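You operate a simulated robot arm through the tools that you are given. There is no shell and no other tool.

You are at the controls of a simulated robot arm. One attempt, no reset.

## Task
Put things in order on the top of the low cabinet. At the end: the white caster from the top of the low cabinet stands where the gold tin (marked "Grease") stood; the blue filter from the top of the low cabinet stands where the white caster stood; the yellow jet from the top of the low cabinet stands on top of the white pack (marked "Wipes"); the gold tin from the top of the low cabinet stands on top of the brown carton (marked "Gloves"); whatever was shut is shut again. Leave all else as you found it, and nothing knocked over.

Only the result counts: the job must be done as asked and must still hold three seconds after the hand-in. Knocking over, shifting, dropping, spilling or breaking anything else fails it.

## Robot
A 5-joint arm with a two-finger parallel gripper, fixed in place. Base frame: the origin is at the foot of the arm, x ahead of it, y to its left, z up; the work surface is at about z = 0. Units: mm, rad, N and s.
With the tool pointing down near the work surface it reaches from about 260 to 600 mm from the base axis. Its first joint turns from -1.152 to 1.152 rad. The tool tilts only in the upright plane through the base axis and itself; it spins freely about its own axis. Payload 1.57 kg.
The tool frame sits at the grasp point between the pads (the TCP): z along the fingers, y along the line on which they close. The tips reach 30 mm beyond it. The gripper opens to 80 mm. The fingers are 17 mm wide and 12 mm thick; the gripper's body (40 by 82 mm) begins 80 mm behind the TCP.
Orientation is that of the tool frame in the base frame, as [roll, pitch, yaw] about the fixed x, y, z axes, in that order (R = Rz(yaw) Ry(pitch) Rx(roll)). With the fingers straight down and closing along the base's y, the tool's x points along the base's -x, its y along +y and its z along -z.

## Interface
- The arm moves only by the tool jog_arm. Its argument "series" is a list of rows, each a list of 7 numbers: the gripper command, from -1 (fully open) to 1 (shut), values between in proportion, then the shift along the tool's x, y, z in cm, then the turn, a rotation vector about the tool's x, y, z in rad. In form: [[jaw, x, y, z, ax, ay, az], ...]. A call has 1 to 20 rows; each row is the pose to reach, as a shift and turn from the pose commanded when the call began, along the tool's axes at that moment. Rows are played at 5 a second. More than 50 mm and 0.15 rad between two rows, or a gripper value outside its range, and nothing of the call is played. Where a pose cannot be reached the arm comes as near as it can. A force on the tool above 40 N (or 10 N above the force at the start of the call, whichever is more), or a blocked arm, ends the call early, and 0.2 s more pass. Each finger travels about 153 mm/s and halts on what it meets, pressing with about 39 N; the grip force reading is that of the motor and also rises with nothing between the fingers. The clock runs only during rows and for 0.2 s after the last one: add rows that repeat a pose to give the fingers time. It gives the time, the measured TCP pose, the force on the tool (base axes), the opening and the grip force at its end, in the units of the frame above (readings bear some noise), with the torque about the TCP (base axes, N m) and any sound that the robot's microphone picked up.
- Cameras (640 x 400 px; columns grow to the right, rows downward): "scene" is fixed at [44.8, 407.7, 511.6]; the picture's right is [-0.63, -0.77, 0.00], its down [-0.54, 0.44, -0.72] and it looks along [0.56, -0.46, -0.69] (base axes); focal length 214 px, centre (320, 200). "wrist" rides on the gripper at [72, -7, -122] in the tool frame; the picture's right is [0.09, 1.00, 0.00], its down [-0.84, 0.08, -0.54] and it looks along [-0.54, 0.05, 0.84] (tool axes); focal length 238 px, centre (320, 200). There is no depth. A picture from a camera that has moved, and an enlarged one, comes with that camera's place and axes in the base frame and with its lens.
- capture(camera): a new picture of that camera. No time passes.
- zoom(camera, box): a new picture of the part [left, top, right, bottom] of that camera's present view, enlarged. No time passes.
- sign_off(): hands the job in; it is judged then, once.

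Places have to be worked out from the pictures, the camera data and where the tool is seen. Open the gripper and draw the arm clear of the work before you hand the job in, unless the task says otherwise.

The tools are called after "Call:" as a command line: name --pt "numbers of a row" for each row, then --argument value for the rest, lists and objects as JSON in quotes. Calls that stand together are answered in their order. jog_arm: Moves the arm, as the interface text tells. Its arguments: {"type":"object","properties":{"series":{"type":"array","items":{"type":"array","items":{"type":"number"}}}},"required":["series"]} The other tools are called the same way: capture (camera) takes a picture; zoom (camera, box) takes an enlarged picture of a part of a camera's view; sign_off () hands the job in.

At the start:

```text
time: 0.0
tcp_pos: [405.2, 68.9, 342.5]
orientation: [3.141, -0.001, -3.142]
contact_force: [-0.4, -0.2, 0.5]
ft_torque: [0.02, 0.0, -0.04]
finger_gap: 80.1
grip_force: 0.1
```

scene: 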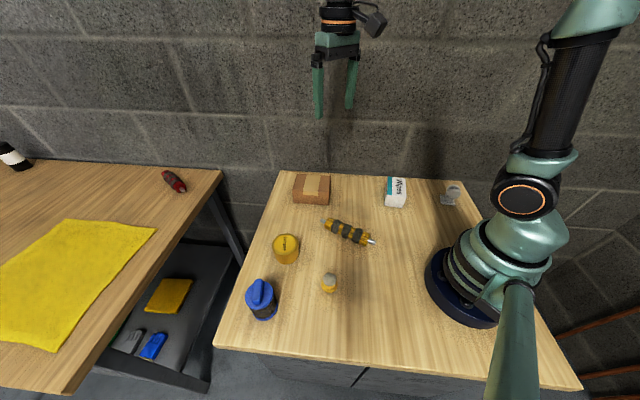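
wrist: 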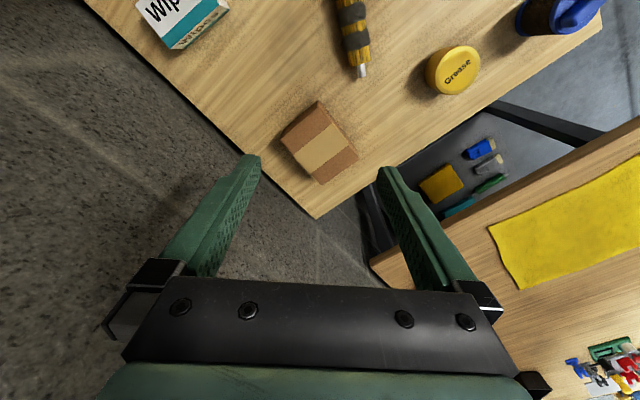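

I start by enlarging the scene view to identify each object on the cabinet top.

Call:
zoom --camera "scene" --box '[210, 160, 410, 285]'

Call:
zoom --camera "scene" --box '[210, 230, 370, 330]'

Call:
zoom --camera "scene" --box '[360, 160, 520, 260]'

Call:
zoom --camera "wrist" --box '[100, 0, 640, 220]'

```text
3.20 times, centred on (310, 222) of scene
camera zoom: at [44.8, 407.7, 511.6], right [-0.63, -0.77, 0.0], down [-0.54, 0.44, -0.72], along [0.56, -0.46, -0.69], focal length 686 px, centre (352, 128)
```

zoom: 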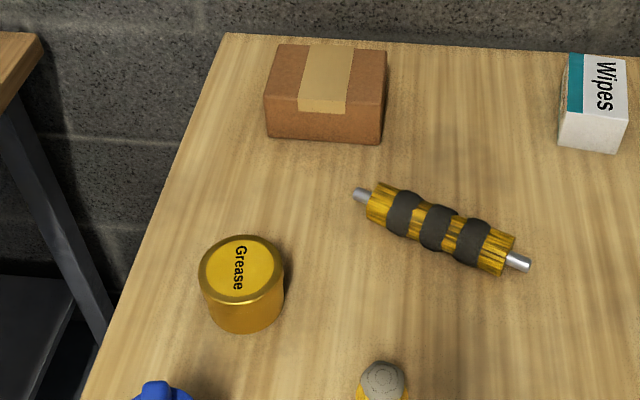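

```text
4.00 times, centred on (290, 280) of scene
camera zoom: at [44.8, 407.7, 511.6], right [-0.63, -0.77, 0.0], down [-0.54, 0.44, -0.72], along [0.56, -0.46, -0.69], focal length 858 px, centre (440, -120)
```

zoom: 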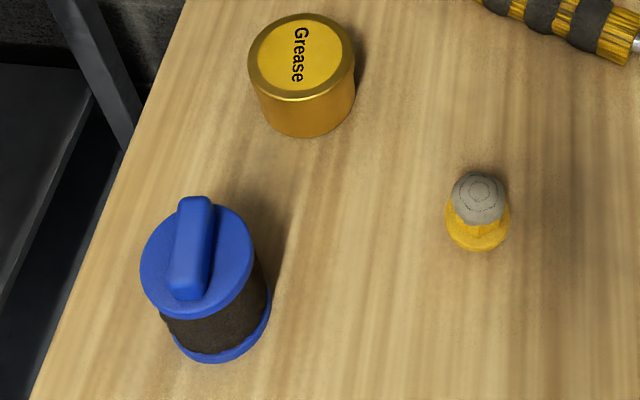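

```text
4.00 times, centred on (440, 210) of scene
camera zoom: at [44.8, 407.7, 511.6], right [-0.63, -0.77, 0.0], down [-0.54, 0.44, -0.72], along [0.56, -0.46, -0.69], focal length 858 px, centre (-160, 160)
```

zoom: 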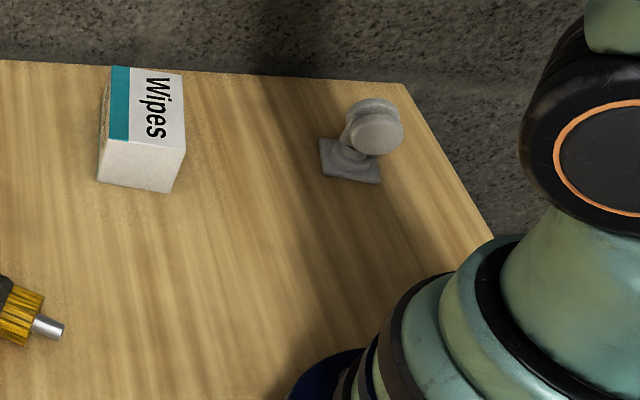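

```text
1.19 times, centred on (370, 110) of wrist
camera zoom: at [333.7, 62.7, 463.8], right [-0.09, 1.0, 0.0], down [0.84, 0.08, 0.54], along [0.54, 0.05, -0.84], focal length 282 px, centre (261, 307)
```

zoom: 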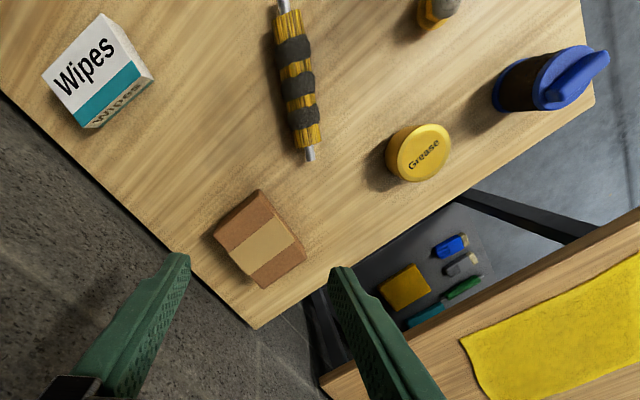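

The scene view puts the tin near (350, 274), the carton near (505, 67), the pack near (314, -155), the caster near (178, -269), the filter near (258, 391) and the jet near (205, 247). I'll move above the tin, staying high, and use the wrist camera to measure it.

Call:
jog_arm --pt "-1 0.9 2.9 2.0 0 0 0" --pt "-1 1.7 5.9 4.0 0 0 0" --pt "-1 2.6 8.8 6.0 0 0 0" --pt "-1 3.4 11.7 8.0 0 0 0" --pt "-1 4.3 14.6 10.0 0 0 0" --pt "-1 5.1 17.6 12.0 0 0 0" --pt "-1 6.0 20.5 14.2 0 0 0" --pt "-1 6.0 20.5 14.2 0 0 0"

```text
time: 1.8
tcp_pos: [345.6, 276.1, 199.5]
orientation: [3.14, 0.001, 3.141]
contact_force: [0.0, 0.1, -0.2]
ft_torque: [0.0, 0.02, 0.01]
finger_gap: 79.9
grip_force: 0.1
```

The arm is over the tin, so I'll take the wrist picture here.

Call:
capture --camera "wrist"

Call:
capture --camera "scene"

```text
taken
camera wrist: at [273.7, 268.2, 321.7], right [-0.09, 1.0, 0.0], down [0.84, 0.08, 0.54], along [0.54, 0.05, -0.84], focal length 238 px, centre (320, 200)
```

wrist: 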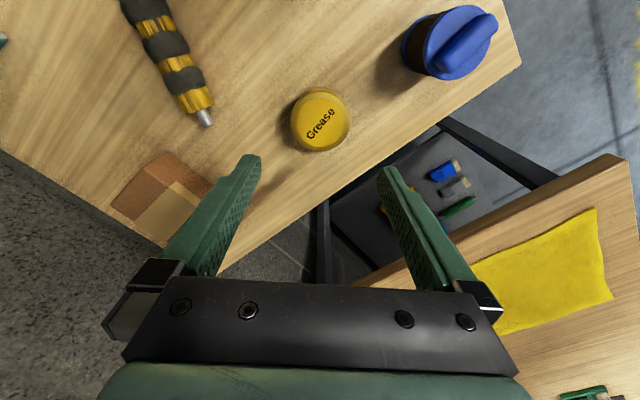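

```text
taken
```

scene: 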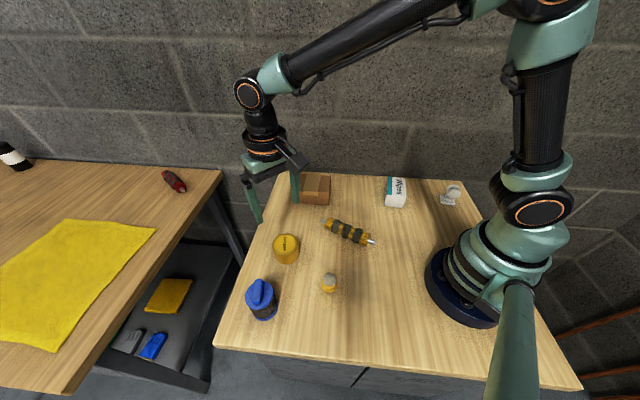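

The tin shows near pixel (320, 118) in the wrist view. I'll enlarge it to read its edges precisely.

Call:
zoom --camera "wrist" --box '[256, 70, 384, 150]'

Call:
zoom --camera "wrist" --box '[390, 0, 518, 80]'

Call:
zoom --camera "scene" --box '[256, 220, 320, 260]'

```text
5.00 times, centred on (320, 110) of wrist
camera zoom: at [273.7, 268.2, 321.7], right [-0.09, 1.0, 0.0], down [0.84, 0.08, 0.54], along [0.54, 0.05, -0.84], focal length 1192 px, centre (320, 650)
```

zoom: 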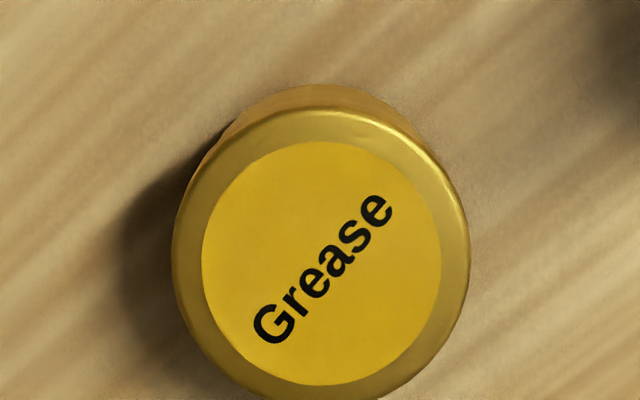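

```text
5.00 times, centred on (454, 40) of wrist
camera zoom: at [273.7, 268.2, 321.7], right [-0.09, 1.0, 0.0], down [0.84, 0.08, 0.54], along [0.54, 0.05, -0.84], focal length 1192 px, centre (-350, 1000)
```

zoom: 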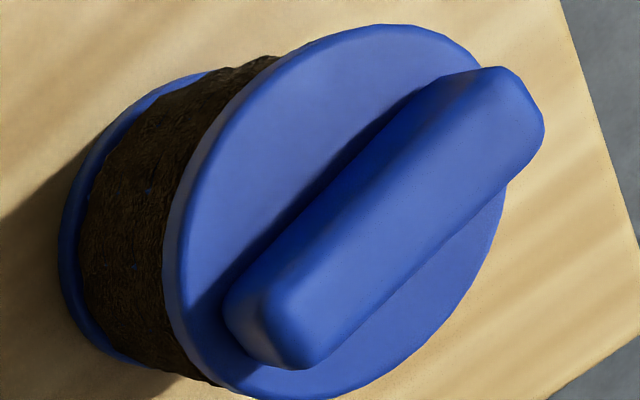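

```text
10.00 times, centred on (288, 240) of scene
camera zoom: at [44.8, 407.7, 511.6], right [-0.63, -0.77, 0.0], down [-0.54, 0.44, -0.72], along [0.56, -0.46, -0.69], focal length 2145 px, centre (640, -200)
```

zoom: 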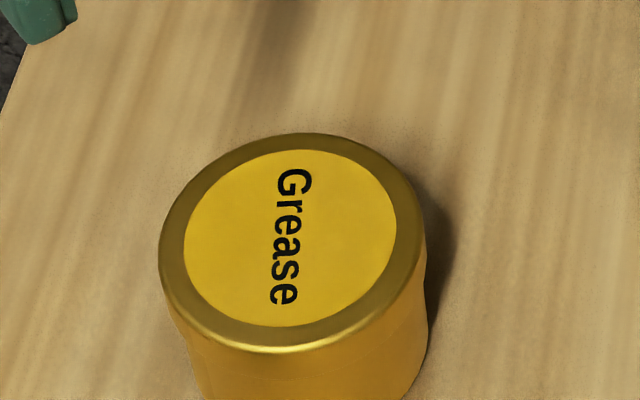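

From the two views the tin top is about 45 mm high, 68 mm across and centred near (347, 275). I'll go lower over it to refine this before grasping.

Call:
jog_arm --pt "-1 -0.1 0 3.5 0 0 0" --pt "-1 -0.1 0 7.0 0 0 0" --pt "-1 -0.1 0 9.5 0 0 0" --pt "-1 -0.1 0 9.5 0 0 0"

Call:
capture --camera "wrist"

Call:
zoom --camera "wrist" --box '[240, 70, 400, 170]'

Call:
zoom --camera "scene" --box '[240, 200, 336, 260]'

```text
time: 2.8
tcp_pos: [346.1, 275.5, 104.1]
orientation: [3.141, 0.0, 3.141]
contact_force: [-0.2, 0.4, 0.5]
ft_torque: [0.0, -0.01, 0.0]
finger_gap: 80.1
grip_force: 0.0
```

```text
taken
camera wrist: at [274.7, 267.6, 226.3], right [-0.09, 1.0, 0.0], down [0.84, 0.08, 0.54], along [0.54, 0.05, -0.84], focal length 238 px, centre (320, 200)
```

wrist: 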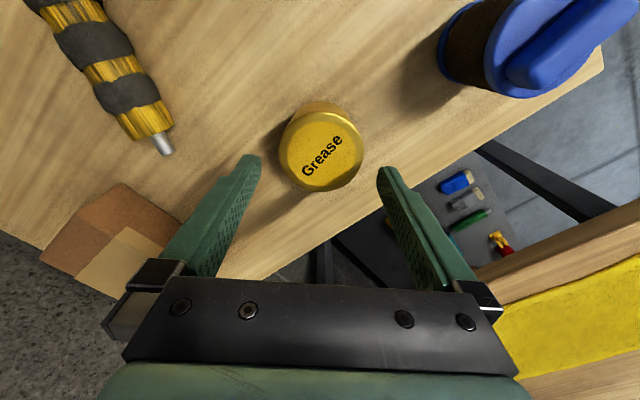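

```text
4.00 times, centred on (320, 120) of wrist
camera zoom: at [274.7, 267.6, 226.3], right [-0.09, 1.0, 0.0], down [0.84, 0.08, 0.54], along [0.54, 0.05, -0.84], focal length 953 px, centre (320, 520)
```

zoom: 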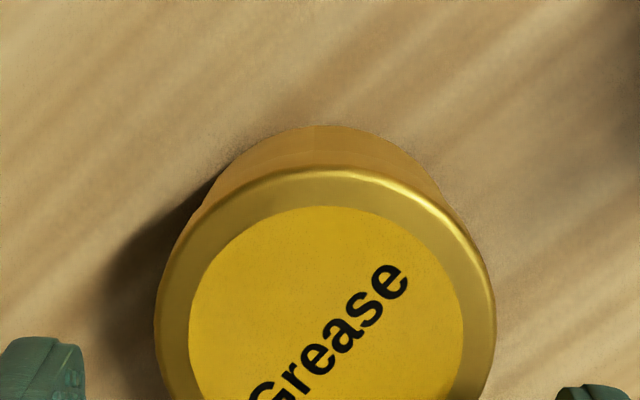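

```text
6.67 times, centred on (288, 230) of scene
camera zoom: at [44.8, 407.7, 511.6], right [-0.63, -0.77, 0.0], down [-0.54, 0.44, -0.72], along [0.56, -0.46, -0.69], focal length 1430 px, centre (533, 0)
```

zoom: 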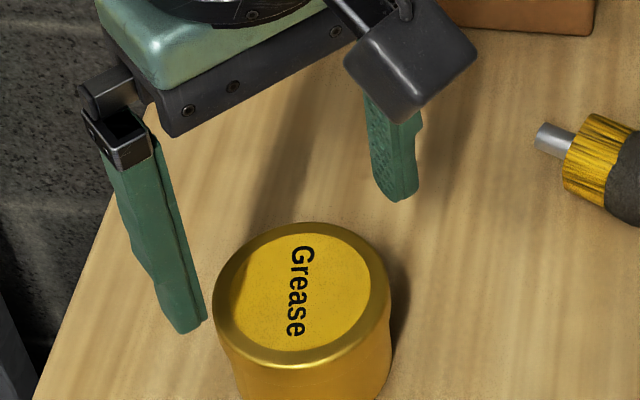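

The tin is centred at about (347, 275), roughly 48 mm tall, with a lid 68 mm across. Before moving anything I'll survey the other objects from the wrist camera, starting with the carton.

Call:
jog_arm --pt "-1 0 0 -4.8 0 0 0" --pt "-1 0 0 -9.6 0 0 0" --pt "-1 -1.4 -4.2 -9.6 0 0 0" --pt "-1 -2.9 -8.4 -9.6 0 0 0" --pt "-1 -4.3 -12.6 -9.6 0 0 0" --pt "-1 -5.8 -16.8 -9.6 0 0 0" --pt "-1 -7.3 -20.8 -9.6 0 0 0" --pt "-1 -7.3 -20.8 -9.6 0 0 0"

Call:
capture --camera "wrist"

Call:
zoom --camera "wrist" --box '[240, 120, 400, 220]'

Call:
zoom --camera "scene" --box '[264, 155, 360, 215]'

```text
time: 4.6
tcp_pos: [420.2, 66.4, 200.4]
orientation: [-3.141, 0.001, -3.139]
contact_force: [0.6, 0.4, 0.0]
ft_torque: [0.0, 0.01, 0.01]
finger_gap: 80.0
grip_force: 0.0
```

```text
taken
camera wrist: at [348.1, 59.4, 322.4], right [-0.09, 1.0, 0.0], down [0.84, 0.08, 0.54], along [0.54, 0.05, -0.84], focal length 238 px, centre (320, 200)
```

wrist: 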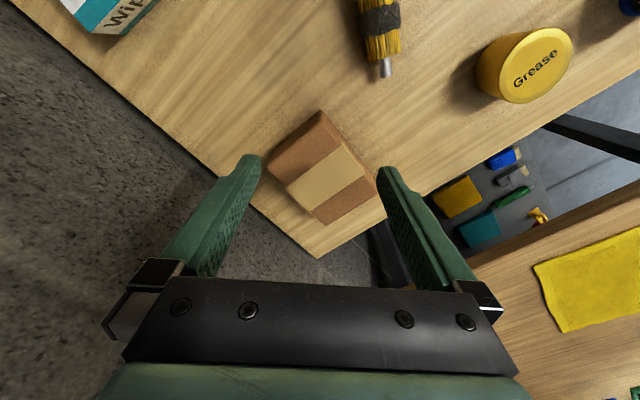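

```text
4.00 times, centred on (320, 170) of wrist
camera zoom: at [348.1, 59.4, 322.4], right [-0.09, 1.0, 0.0], down [0.84, 0.08, 0.54], along [0.54, 0.05, -0.84], focal length 953 px, centre (320, 320)
```

zoom: 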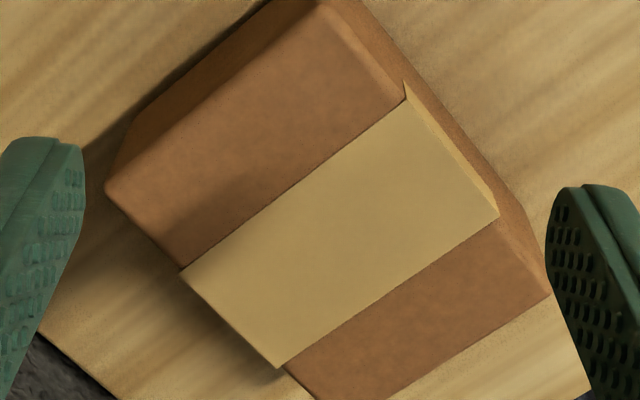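

```text
6.67 times, centred on (312, 185) of scene
camera zoom: at [44.8, 407.7, 511.6], right [-0.63, -0.77, 0.0], down [-0.54, 0.44, -0.72], along [0.56, -0.46, -0.69], focal length 1430 px, centre (373, 300)
```

zoom: 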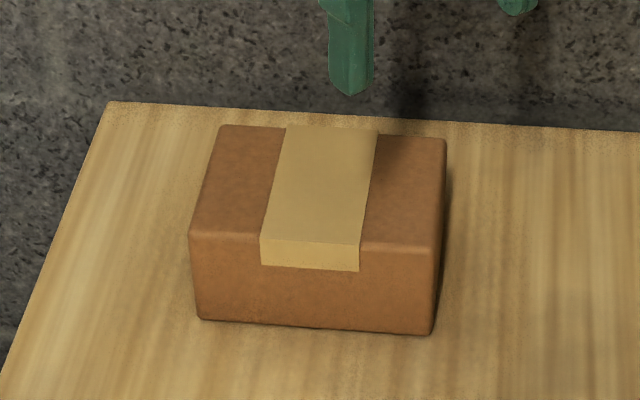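

The carton top measures about 117×95 mm at z≈57, centred near (487, 76). Next I'll survey the Wipes pack and the caster.

Call:
jog_arm --pt "-1 2.2 -3.9 0 0 0 0" --pt "-1 4.4 -7.9 0 0 0 0" --pt "-1 6.6 -11.8 0 0 0 0" --pt "-1 8.7 -15.8 0 0 0 0" --pt "-1 10.9 -19.7 0 0 0 0" --pt "-1 12.0 -21.65 0 0 0 0" --pt "-1 12.0 -21.65 0 0 0 0"

Call:
capture --camera "wrist"

Call:
zoom --camera "wrist" --box '[240, 70, 400, 170]'

Call:
zoom --camera "scene" --box '[352, 160, 448, 220]'

```text
time: 6.2
tcp_pos: [300.1, -147.2, 200.0]
orientation: [3.141, -0.001, -3.142]
contact_force: [1.0, -0.4, 0.8]
ft_torque: [0.0, 0.0, -0.01]
finger_gap: 80.3
grip_force: 0.0
```

```text
taken
camera wrist: at [227.7, -156.4, 322.5], right [-0.09, 1.0, 0.0], down [0.84, 0.08, 0.54], along [0.54, 0.05, -0.84], focal length 238 px, centre (320, 200)
```

wrist: 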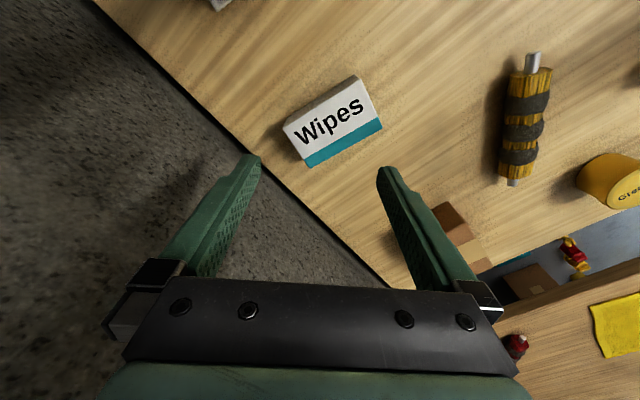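

```text
4.00 times, centred on (320, 120) of wrist
camera zoom: at [227.7, -156.4, 322.5], right [-0.09, 1.0, 0.0], down [0.84, 0.08, 0.54], along [0.54, 0.05, -0.84], focal length 953 px, centre (320, 520)
```

zoom: 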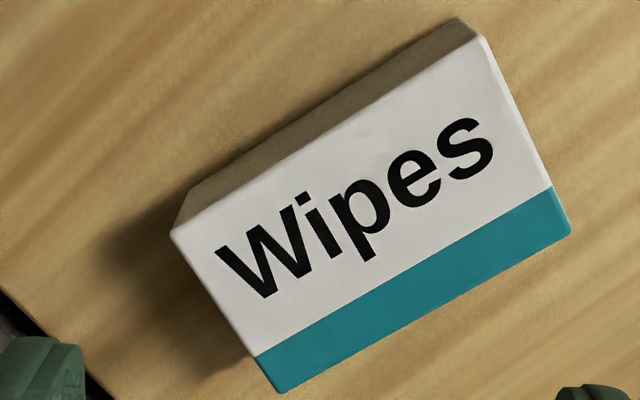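

```text
6.67 times, centred on (400, 190) of scene
camera zoom: at [44.8, 407.7, 511.6], right [-0.63, -0.77, 0.0], down [-0.54, 0.44, -0.72], along [0.56, -0.46, -0.69], focal length 1430 px, centre (-213, 267)
```

zoom: 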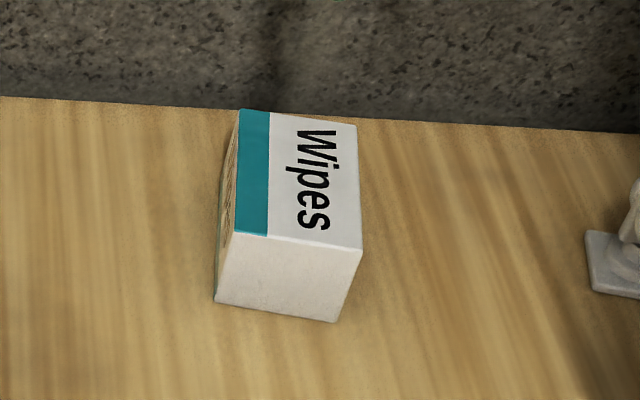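

The pack top is about 97×58 mm at z≈49, centred near (305, -135). Next I'll look at the caster.

Call:
jog_arm --pt "-1 2.75 -3.0 0 0 0 0" --pt "-1 5.5 -6.0 0 0 0 0" --pt "-1 8.25 -9.0 0 0 0 0" --pt "-1 11.0 -12.0 0 0 0 0" --pt "-1 11.0 -12.0 0 0 0 0"

Call:
capture --camera "wrist"

Call:
zoom --camera "wrist" --box '[240, 70, 400, 170]'

Call:
zoom --camera "scene" --box '[426, 172, 474, 212]'

```text
time: 7.4
tcp_pos: [189.8, -269.1, 201.3]
orientation: [-3.141, 0.0, -3.139]
contact_force: [-0.1, 0.1, 0.5]
ft_torque: [0.02, 0.0, -0.03]
finger_gap: 79.8
grip_force: 0.0
```

```text
taken
camera wrist: at [118.2, -277.5, 323.3], right [-0.09, 1.0, 0.0], down [0.84, 0.08, 0.54], along [0.54, 0.05, -0.84], focal length 238 px, centre (320, 200)
```

wrist: 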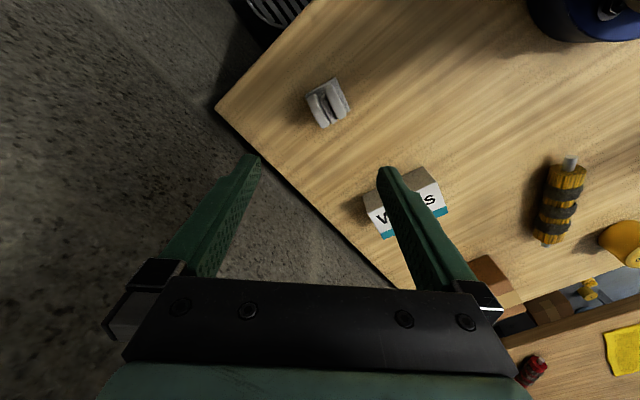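

```text
4.00 times, centred on (320, 120) of wrist
camera zoom: at [118.2, -277.5, 323.3], right [-0.09, 1.0, 0.0], down [0.84, 0.08, 0.54], along [0.54, 0.05, -0.84], focal length 953 px, centre (320, 520)
```

zoom: 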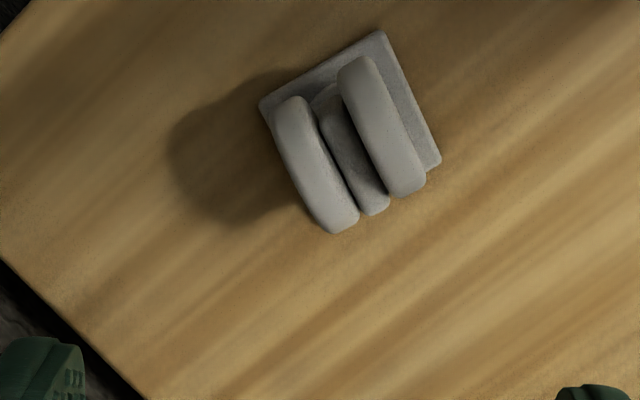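

```text
10.00 times, centred on (450, 192) of scene
camera zoom: at [44.8, 407.7, 511.6], right [-0.63, -0.77, 0.0], down [-0.54, 0.44, -0.72], along [0.56, -0.46, -0.69], focal length 2145 px, centre (-980, 280)
```

zoom: 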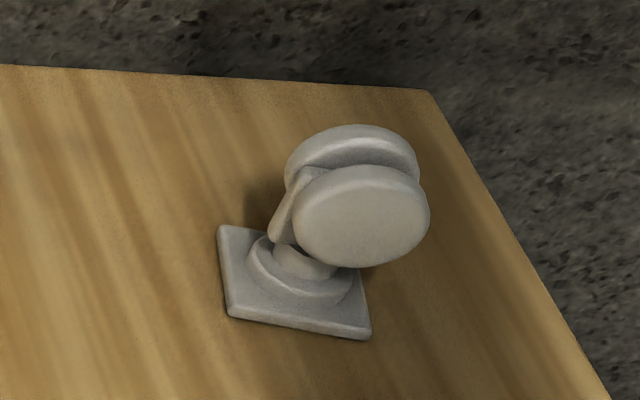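

The caster's square plate is about 42 mm wide and centred near (177.5, -263), with twin wheels directly above it and their axle along roughly 126°. Next I'll swing around the base at height to survey the jet and the filter.

Call:
jog_arm --pt "-1 -2.8 3.4 0 0 0 0" --pt "-1 -5.6 6.8 0 0 0 0" --pt "-1 -8.4 10.1 0 0 0 0" --pt "-1 -11.2 13.5 0 0 0 0" --pt "-1 -14.0 16.9 0 0 0 0" --pt "-1 -14.0 21.5 0 0 0 0" --pt "-1 -14.0 26.0 0 0 0 0" --pt "-1 -14.0 30.5 0 0 0 0" --pt "-1 -14.0 35.0 0 0 0 0" --pt "-1 -12.0 38.6 0 0 0 0" --pt "-1 -9.2 42.4 0 0 0 0" --pt "-1 -6.4 46.0 0 0 0 0" --pt "-1 -3.6 49.8 0 0 0 0" --pt "-1 -2.5 51.9 0 0 0 0" --pt "-1 -2.5 51.9 0 0 0 0"

Call:
capture --camera "wrist"

Call:
zoom --camera "wrist" --box '[240, 70, 400, 170]'

Call:
zoom --camera "wrist" --box '[416, 80, 576, 180]'

Call:
zoom --camera "scene" --box '[300, 260, 364, 300]'

Call:
zoom --camera "scene" --box '[230, 270, 294, 330]'

```text
time: 10.6
tcp_pos: [213.6, 250.0, 200.5]
orientation: [-3.141, 0.0, 3.141]
contact_force: [-0.4, -0.9, 0.3]
ft_torque: [-0.01, 0.0, 0.02]
finger_gap: 80.1
grip_force: 0.2
```

```text
taken
camera wrist: at [142.6, 242.9, 322.6], right [-0.09, 1.0, 0.0], down [0.84, 0.08, 0.54], along [0.54, 0.05, -0.84], focal length 238 px, centre (320, 200)
```

wrist: 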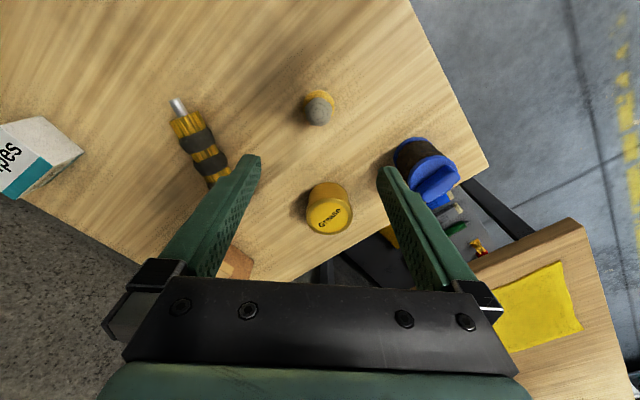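

```text
4.00 times, centred on (320, 120) of wrist
camera zoom: at [142.6, 242.9, 322.6], right [-0.09, 1.0, 0.0], down [0.84, 0.08, 0.54], along [0.54, 0.05, -0.84], focal length 953 px, centre (320, 520)
```

zoom: 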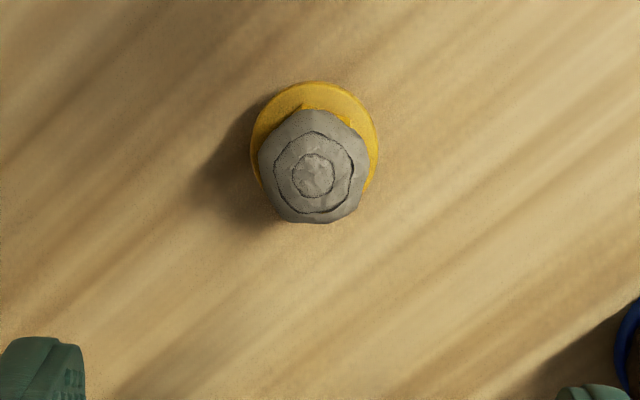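

```text
4.00 times, centred on (496, 130) of wrist
camera zoom: at [142.6, 242.9, 322.6], right [-0.09, 1.0, 0.0], down [0.84, 0.08, 0.54], along [0.54, 0.05, -0.84], focal length 953 px, centre (-384, 480)
```

zoom: 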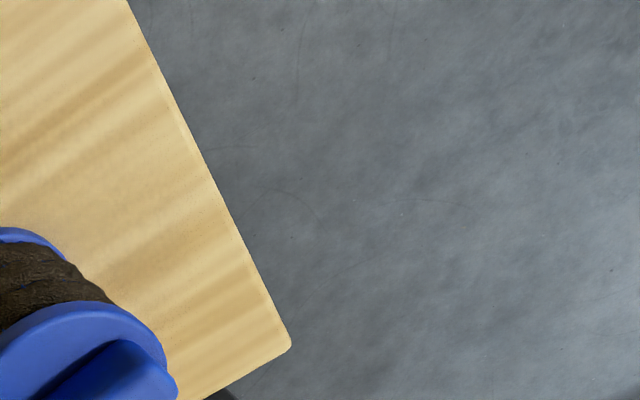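

```text
10.00 times, centred on (332, 280) of scene
camera zoom: at [44.7, 407.7, 511.6], right [-0.63, -0.77, 0.0], down [-0.54, 0.44, -0.72], along [0.56, -0.46, -0.69], focal length 2145 px, centre (200, -600)
```

zoom: 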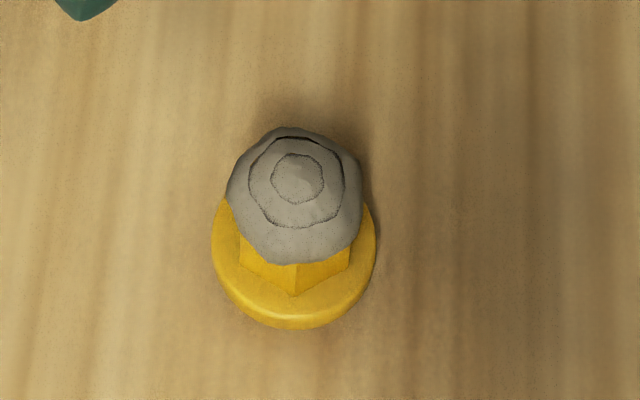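

```text
6.67 times, centred on (262, 300) of scene
camera zoom: at [44.7, 407.7, 511.6], right [-0.63, -0.77, 0.0], down [-0.54, 0.44, -0.72], along [0.56, -0.46, -0.69], focal length 1430 px, centre (707, -467)
```

zoom: 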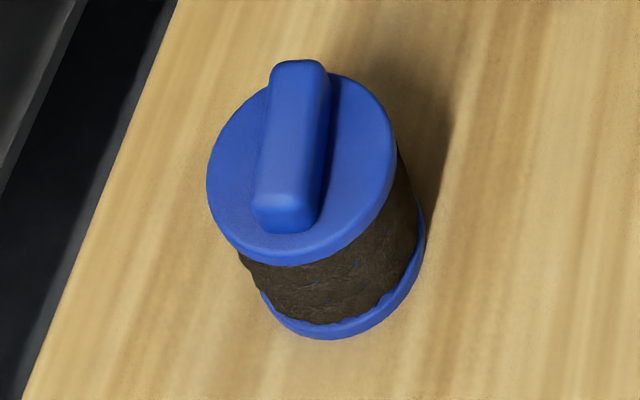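

I place the jet at (206.5, 246), about 50 mm tall with a 40 mm flange, and the filter at (261, 389) with its top disc at z≈69 and about 60 mm across. Now I'll start the work by moving over the tin and descending around it with open fingers.

Call:
jog_arm --pt "-1 -4.4 0.8 0 0 0 0" --pt "-1 -8.8 1.7 0 0 0 0" --pt "-1 -13.25 2.5 0 0 0 0" --pt "-1 -13.25 2.5 4.0 0 0 0" --pt "-1 -13.25 2.5 8.0 0 0 0" --pt "-1 -13.25 2.5 11.0 0 0 0" --pt "-1 -13.25 2.5 14.0 0 0 0" --pt "-1 -13.25 2.5 16.2 0 0 0" --pt "-1 -13.25 2.5 16.2 0 0 0"

Call:
capture --camera "wrist"

Call:
capture --camera "scene"

```text
time: 12.6
tcp_pos: [345.9, 275.4, 39.4]
orientation: [-3.141, 0.001, 3.142]
contact_force: [0.6, 0.2, -0.1]
ft_torque: [-0.03, -0.01, 0.01]
finger_gap: 80.0
grip_force: 0.1
```

```text
taken
camera wrist: at [275.6, 267.5, 161.3], right [-0.09, 1.0, 0.0], down [0.84, 0.08, 0.54], along [0.54, 0.05, -0.84], focal length 238 px, centre (320, 200)
```

wrist: 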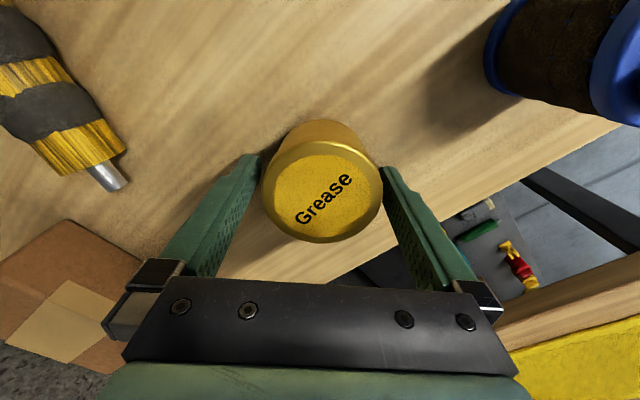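

```text
taken
```

scene: 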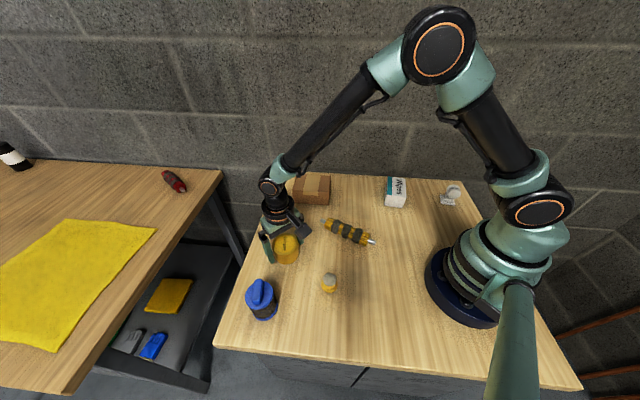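

The tin sits centred between the fingers, so I'll close on it.

Call:
jog_arm --pt "1 0 0 0 0 0 0" --pt "1 0 0 0 0 0 0" --pt "1 0 0 0 0 0 0" --pt "1 0 0 0 0 0 0"

```text
time: 13.6
tcp_pos: [345.4, 273.9, 39.1]
orientation: [3.141, -0.001, -3.141]
contact_force: [0.2, -0.2, -0.5]
ft_torque: [-0.01, 0.01, 0.01]
finger_gap: 66.9
grip_force: 39.3
```

The grip is solid at a 66.9 mm opening. I'll lift the tin and carry it over the carton centre.

Call:
jog_arm --pt "1 0 0 -2 0 0 0" --pt "1 0 0 -6 0 0 0" --pt "1 0 0 -10 0 0 0" --pt "1 0 0 -12 0 0 0" --pt "1 -2.0 -2.8 -12 0 0 0" --pt "1 -4.6 -6.5 -12 0 0 0" --pt "1 -7.2 -10.2 -12 0 0 0" --pt "1 -9.8 -13.9 -12 0 0 0" --pt "1 -12.4 -17.6 -12 0 0 0" --pt "1 -14.0 -19.9 -12 0 0 0" --pt "1 -14.0 -19.9 -12 0 0 0" --pt "1 -14.0 -19.9 -12 0 0 0"

Call:
capture --camera "wrist"

Call:
capture --camera "scene"

```text
time: 16.2
tcp_pos: [486.6, 74.9, 158.5]
orientation: [3.141, 0.001, -3.14]
contact_force: [0.6, -0.6, -1.0]
ft_torque: [-0.03, 0.01, 0.05]
finger_gap: 66.9
grip_force: 38.4
```

```text
taken
camera wrist: at [415.3, 67.0, 280.6], right [-0.09, 1.0, 0.0], down [0.84, 0.08, 0.54], along [0.54, 0.05, -0.84], focal length 238 px, centre (320, 200)
```

wrist: 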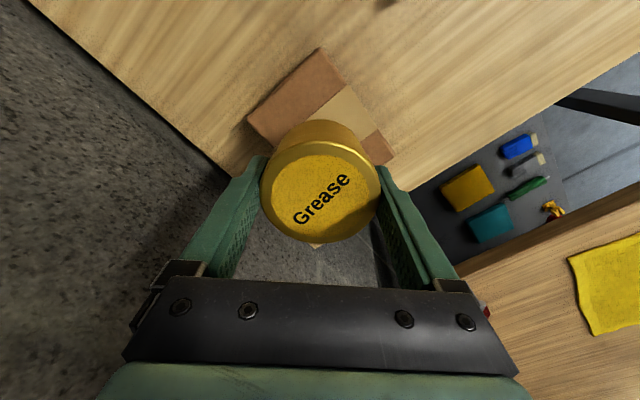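

```text
taken
```

scene: 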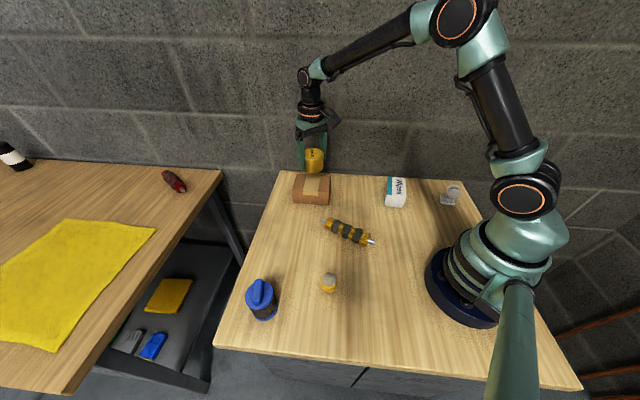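

The tin hangs above the carton. I'll lower it to just above the carton top and check the view.

Call:
jog_arm --pt "1 0 0 2.0 0 0 0" --pt "1 0 0 4.0 0 0 0" --pt "1 0 0 5.4 0 0 0" --pt "1 0 0 5.4 0 0 0"

Call:
zoom --camera "scene" --box '[264, 145, 360, 215]'

Call:
capture --camera "wrist"

```text
time: 17.2
tcp_pos: [487.2, 75.8, 103.7]
orientation: [-3.142, -0.001, 3.142]
contact_force: [-0.4, -0.2, -1.7]
ft_torque: [0.01, 0.0, -0.04]
finger_gap: 66.8
grip_force: 38.5
```

```text
5.71 times, centred on (312, 180) of scene
camera zoom: at [44.8, 407.7, 511.6], right [-0.63, -0.77, 0.0], down [-0.54, 0.44, -0.72], along [0.56, -0.46, -0.69], focal length 1226 px, centre (366, 314)
```

zoom: 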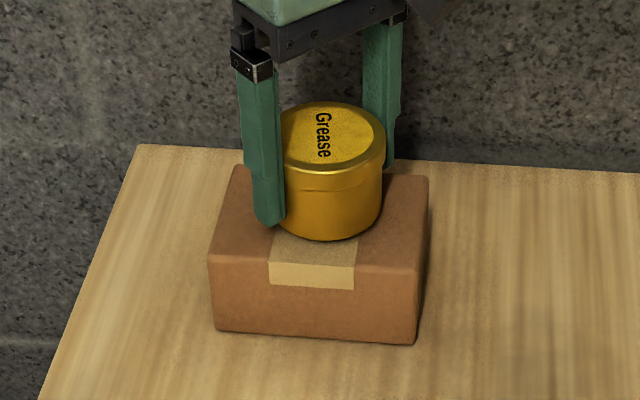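

```text
taken
camera wrist: at [415.5, 68.0, 226.3], right [-0.09, 1.0, 0.0], down [0.84, 0.08, 0.54], along [0.54, 0.05, -0.84], focal length 238 px, centre (320, 200)
```

wrist: 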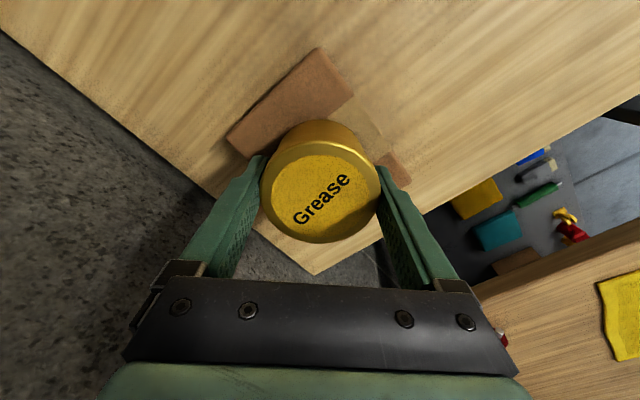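

The tin is well centred over the carton. I'll lower it in small steps to feel for contact.

Call:
jog_arm --pt "1 0 0 0.2 0 0 0" --pt "1 0 0 0.4 0 0 0" --pt "1 0 0 0.55 0 0 0" --pt "1 0 0 0.55 0 0 0"

Call:
zoom --camera "scene" --box '[280, 165, 344, 205]'

```text
time: 18.2
tcp_pos: [487.0, 73.8, 99.8]
orientation: [3.141, -0.001, -3.139]
contact_force: [-2.6, -0.4, 6.4]
ft_torque: [-0.03, 0.08, -0.02]
finger_gap: 66.8
grip_force: 39.2
```

```text
10.00 times, centred on (312, 185) of scene
camera zoom: at [44.7, 407.7, 511.6], right [-0.63, -0.77, 0.0], down [-0.54, 0.44, -0.72], along [0.56, -0.46, -0.69], focal length 2145 px, centre (400, 350)
```

zoom: 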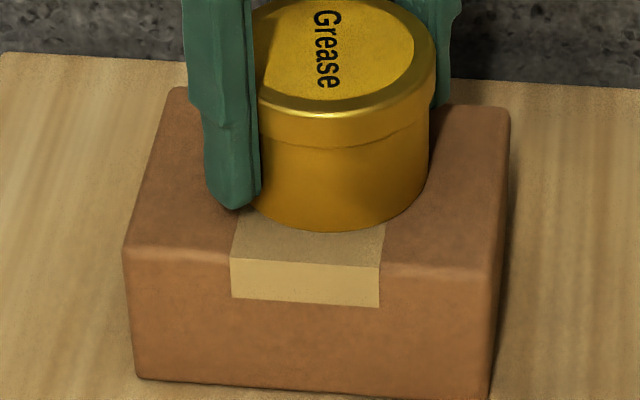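

Contact is felt at about 6 N with the tin resting on the carton. I'll open the fingers and rise straight up.

Call:
jog_arm --pt "-0.72 0 0 0 0 0 0" --pt "-0.85 0 0 0 0 0 0" --pt "-1 0 0 0 0 0 0" --pt "-1 0 0 0 0 0 0" --pt "-1 0 0 -2.0 0 0 0" --pt "-1 0 0 -5.0 0 0 0" --pt "-1 0 0 -9.0 0 0 0" --pt "-1 0 0 -11.0 0 0 0" --pt "-1 0 0 -11.0 0 0 0"

Call:
zoom --camera "scene" --box '[264, 155, 360, 215]'

Call:
capture --camera "wrist"

```text
time: 20.2
tcp_pos: [485.6, 76.3, 209.5]
orientation: [-3.14, 0.0, -3.142]
contact_force: [0.3, -1.1, 1.0]
ft_torque: [0.01, -0.03, 0.01]
finger_gap: 80.0
grip_force: 0.1
```

```text
6.67 times, centred on (312, 185) of scene
camera zoom: at [44.8, 407.7, 511.6], right [-0.63, -0.77, 0.0], down [-0.54, 0.44, -0.72], along [0.56, -0.46, -0.69], focal length 1430 px, centre (373, 300)
```

zoom: 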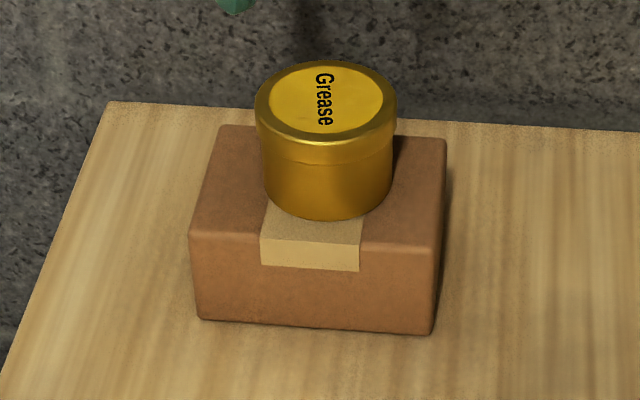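

```text
taken
camera wrist: at [414.9, 68.7, 330.7], right [-0.09, 1.0, 0.0], down [0.84, 0.08, 0.54], along [0.54, 0.05, -0.84], focal length 238 px, centre (320, 200)
```

wrist: 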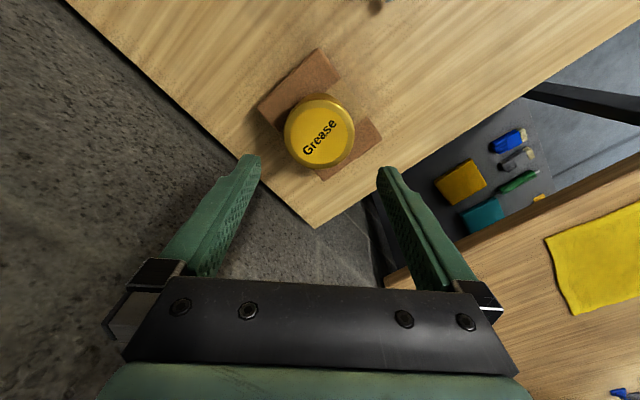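

The tin stands on the carton and the carton hasn't moved. Next I'll go to the caster, turning the tool by about 0.63 rad so the fingers close along the wheel axle.

Call:
jog_arm --pt "-1 3.1 -3.4 0 0 0 -0.063" --pt "-1 6.2 -6.8 0 0 0 -0.126" --pt "-1 9.3 -10.2 0 0 0 -0.189" --pt "-1 12.4 -13.6 0 0 0 -0.252" --pt "-1 15.5 -17.0 0 0 0 -0.315" --pt "-1 18.6 -20.4 0 0 0 -0.378" --pt "-1 21.7 -23.8 0 0 0 -0.441" --pt "-1 24.8 -27.2 0 0 0 -0.504" --pt "-1 27.9 -30.6 0 0 0 -0.567" --pt "-1 31.0 -34.0 0 0 0 -0.63" --pt "-1 31.0 -34.0 4.0 0 0 -0.63" --pt "-1 31.0 -34.0 7.9 0 0 -0.63" --pt "-1 31.0 -34.0 7.9 0 0 -0.63"

Call:
capture --camera "wrist"

Call:
zoom --camera "wrist" --box '[240, 90, 400, 190]'

Call:
capture --camera "scene"

```text
time: 23.0
tcp_pos: [178.0, -264.5, 129.2]
orientation: [3.141, -0.001, -2.51]
contact_force: [1.0, 0.1, -0.7]
ft_torque: [0.01, 0.02, 0.03]
finger_gap: 80.1
grip_force: 0.0
```

```text
taken
camera wrist: at [124.3, -313.3, 251.6], right [-0.66, 0.75, 0.0], down [0.63, 0.56, 0.54], along [0.41, 0.36, -0.84], focal length 238 px, centre (320, 200)
```

wrist: 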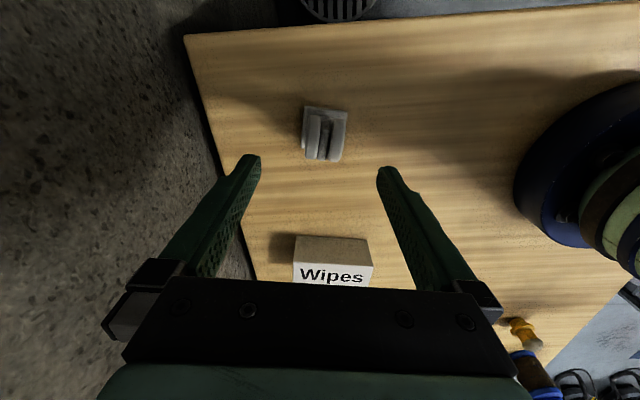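

```text
4.00 times, centred on (320, 140) of wrist
camera zoom: at [124.3, -313.3, 251.6], right [-0.66, 0.75, 0.0], down [0.63, 0.56, 0.54], along [0.41, 0.36, -0.84], focal length 953 px, centre (320, 440)
```

zoom: 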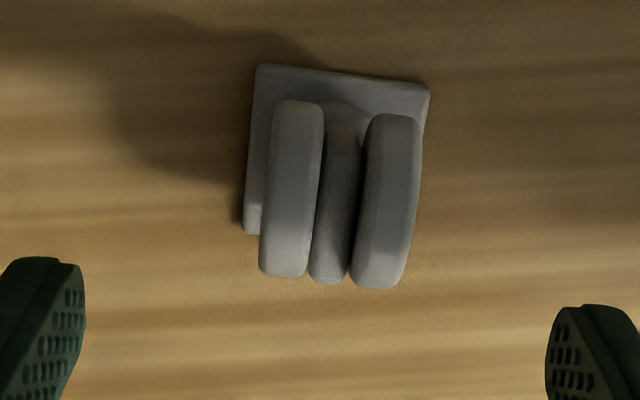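

```text
taken
```

scene: 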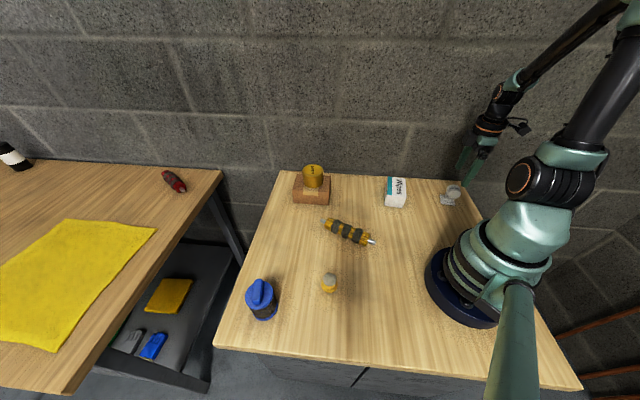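

The wheels are about 34 mm across, aligned with the tool, and 4 mm to the tool's +y. I'll correct for that and descend so the fingertips stay above the plate.

Call:
jog_arm --pt "-1 0.3 0.4 0.5 0 0 0" --pt "-1 0.3 0.4 3.0 0 0 0" --pt "-1 0.3 0.4 5.0 0 0 0" --pt "-1 0.3 0.4 6.5 0 0 0" --pt "-1 0.3 0.4 7.7 0 0 0" --pt "-1 0.3 0.4 7.7 0 0 0"

Call:
zoom --camera "wrist" --box '[220, 90, 420, 215]'

Call:
zoom --camera "scene" --box '[416, 160, 480, 220]'

```text
time: 24.4
tcp_pos: [171.6, -263.0, 53.8]
orientation: [3.142, -0.001, -2.511]
contact_force: [0.0, 0.0, 0.7]
ft_torque: [0.01, 0.0, 0.0]
finger_gap: 80.3
grip_force: 0.1
```

```text
3.20 times, centred on (320, 152) of wrist
camera zoom: at [118.7, -311.3, 175.2], right [-0.66, 0.75, 0.0], down [0.63, 0.56, 0.54], along [0.41, 0.36, -0.84], focal length 763 px, centre (320, 352)
```

zoom: 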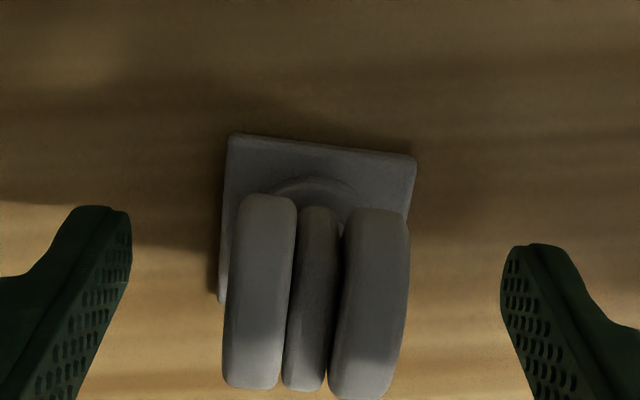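

```text
6.67 times, centred on (448, 190) of scene
camera zoom: at [44.8, 407.7, 511.6], right [-0.63, -0.77, 0.0], down [-0.54, 0.44, -0.72], along [0.56, -0.46, -0.69], focal length 1430 px, centre (-533, 267)
```

zoom: 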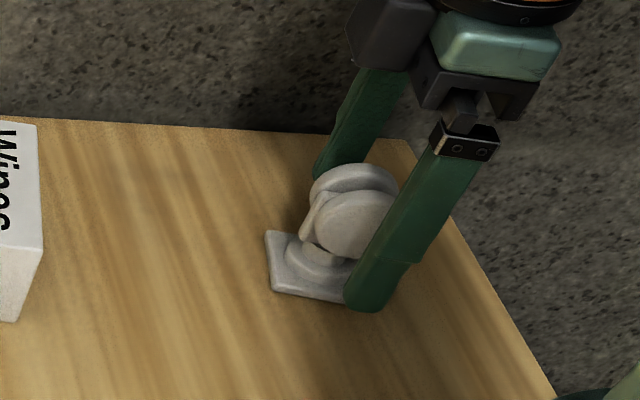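

The wheels are centred between the fingers and the tips are clear of the plate. I'll close the gripper.

Call:
jog_arm --pt "-0.4 0.1 0 0 0 0 0" --pt "0 0.1 0 0 0 0 0" --pt "1 0.1 0 0 0 0 0" --pt "1 0.1 0 0 0 0 0" --pt "1 0.1 0 0 0 0 0" --pt "1 0.1 0 0 0 0 0"

Call:
zoom --camera "wrist" --box '[220, 90, 420, 215]'

Call:
zoom --camera "scene" --box '[416, 160, 480, 220]'

```text
time: 25.8
tcp_pos: [171.3, -263.3, 51.8]
orientation: [-3.141, -0.001, -2.511]
contact_force: [-0.1, 0.5, 2.0]
ft_torque: [-0.04, 0.01, -0.02]
finger_gap: 31.4
grip_force: 38.6
```

```text
3.20 times, centred on (320, 152) of wrist
camera zoom: at [117.8, -311.9, 175.4], right [-0.66, 0.75, 0.0], down [0.63, 0.56, 0.54], along [0.41, 0.36, -0.84], focal length 763 px, centre (320, 352)
```

zoom: 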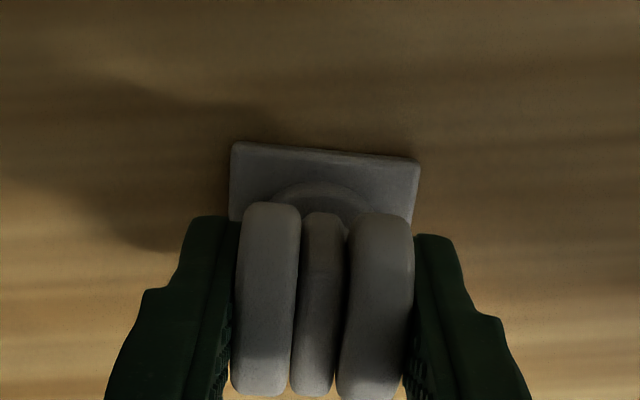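

```text
6.67 times, centred on (448, 190) of scene
camera zoom: at [44.8, 407.7, 511.6], right [-0.63, -0.77, 0.0], down [-0.54, 0.44, -0.72], along [0.56, -0.46, -0.69], focal length 1430 px, centre (-533, 267)
```

zoom: 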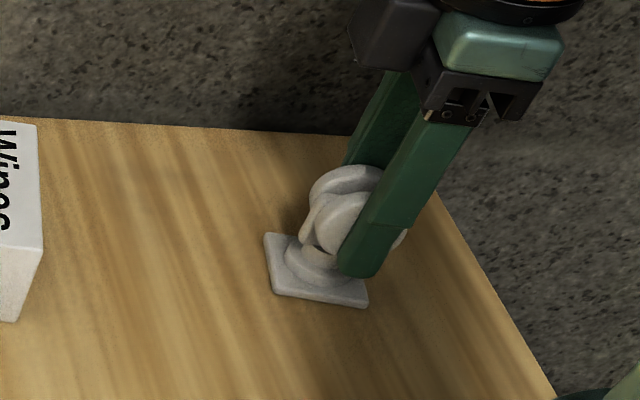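

The caster is gripped at 31.4 mm with the plate centre about 4 mm from the TCP. I'll lift it and carry it around the base to above the tin's old spot.

Call:
jog_arm --pt "1 0 0 -2 0 0 0" --pt "1 0 0 -6 0 0 0" --pt "1 0 0 -10.5 0 0 0" --pt "1 0 0 -14.6 0 0 0" --pt "1 -4.49 0.78 -14.6 0 0 0" --pt "1 -8.97 1.56 -14.6 0 0 0" --pt "1 -13.46 2.35 -14.6 0 0 0" --pt "1 -17.94 3.13 -14.6 0 0 0" --pt "1 -22.43 3.91 -14.6 0 0 0" --pt "1 -25.55 6.28 -14.6 0 0 0" --pt "1 -28.67 8.64 -14.6 0 0 0" --pt "1 -31.78 11.0 -14.6 0 0 0" --pt "1 -34.9 13.37 -14.6 0 0 0" --pt "1 -37.03 17.35 -14.6 0 0 0" --pt "1 -39.16 21.33 -14.6 0 0 0" --pt "1 -41.28 25.3 -14.6 0 0 0" --pt "1 -43.41 29.28 -14.6 0 0 0" --pt "1 -45.54 33.26 -14.6 0 0 0" --pt "1 -45.54 33.26 -14.6 0 0 0"

Call:
capture --camera "wrist"

Call:
capture --camera "scene"

```text
time: 29.8
tcp_pos: [342.7, 274.6, 197.6]
orientation: [3.141, 0.0, -2.512]
contact_force: [0.5, 0.0, -0.4]
ft_torque: [0.0, -0.05, -0.03]
finger_gap: 31.3
grip_force: 38.9
```

```text
taken
camera wrist: at [288.2, 225.7, 320.2], right [-0.66, 0.75, 0.0], down [0.63, 0.56, 0.54], along [0.41, 0.36, -0.84], focal length 238 px, centre (320, 200)
```

wrist: 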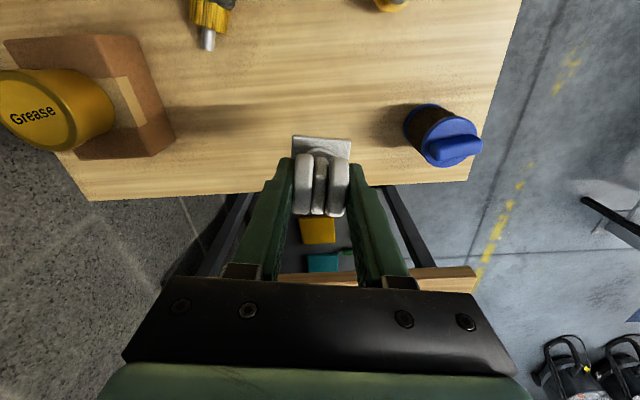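

```text
taken
```

scene: 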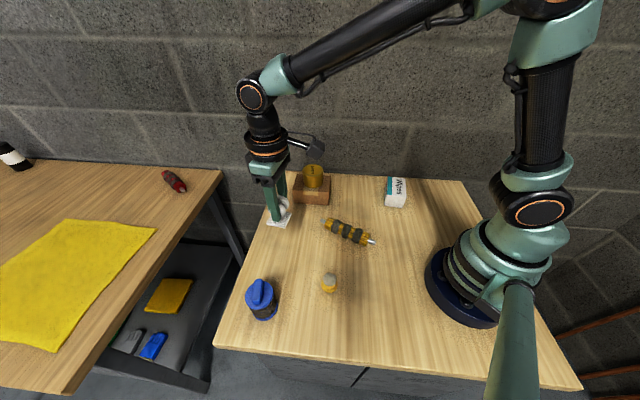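

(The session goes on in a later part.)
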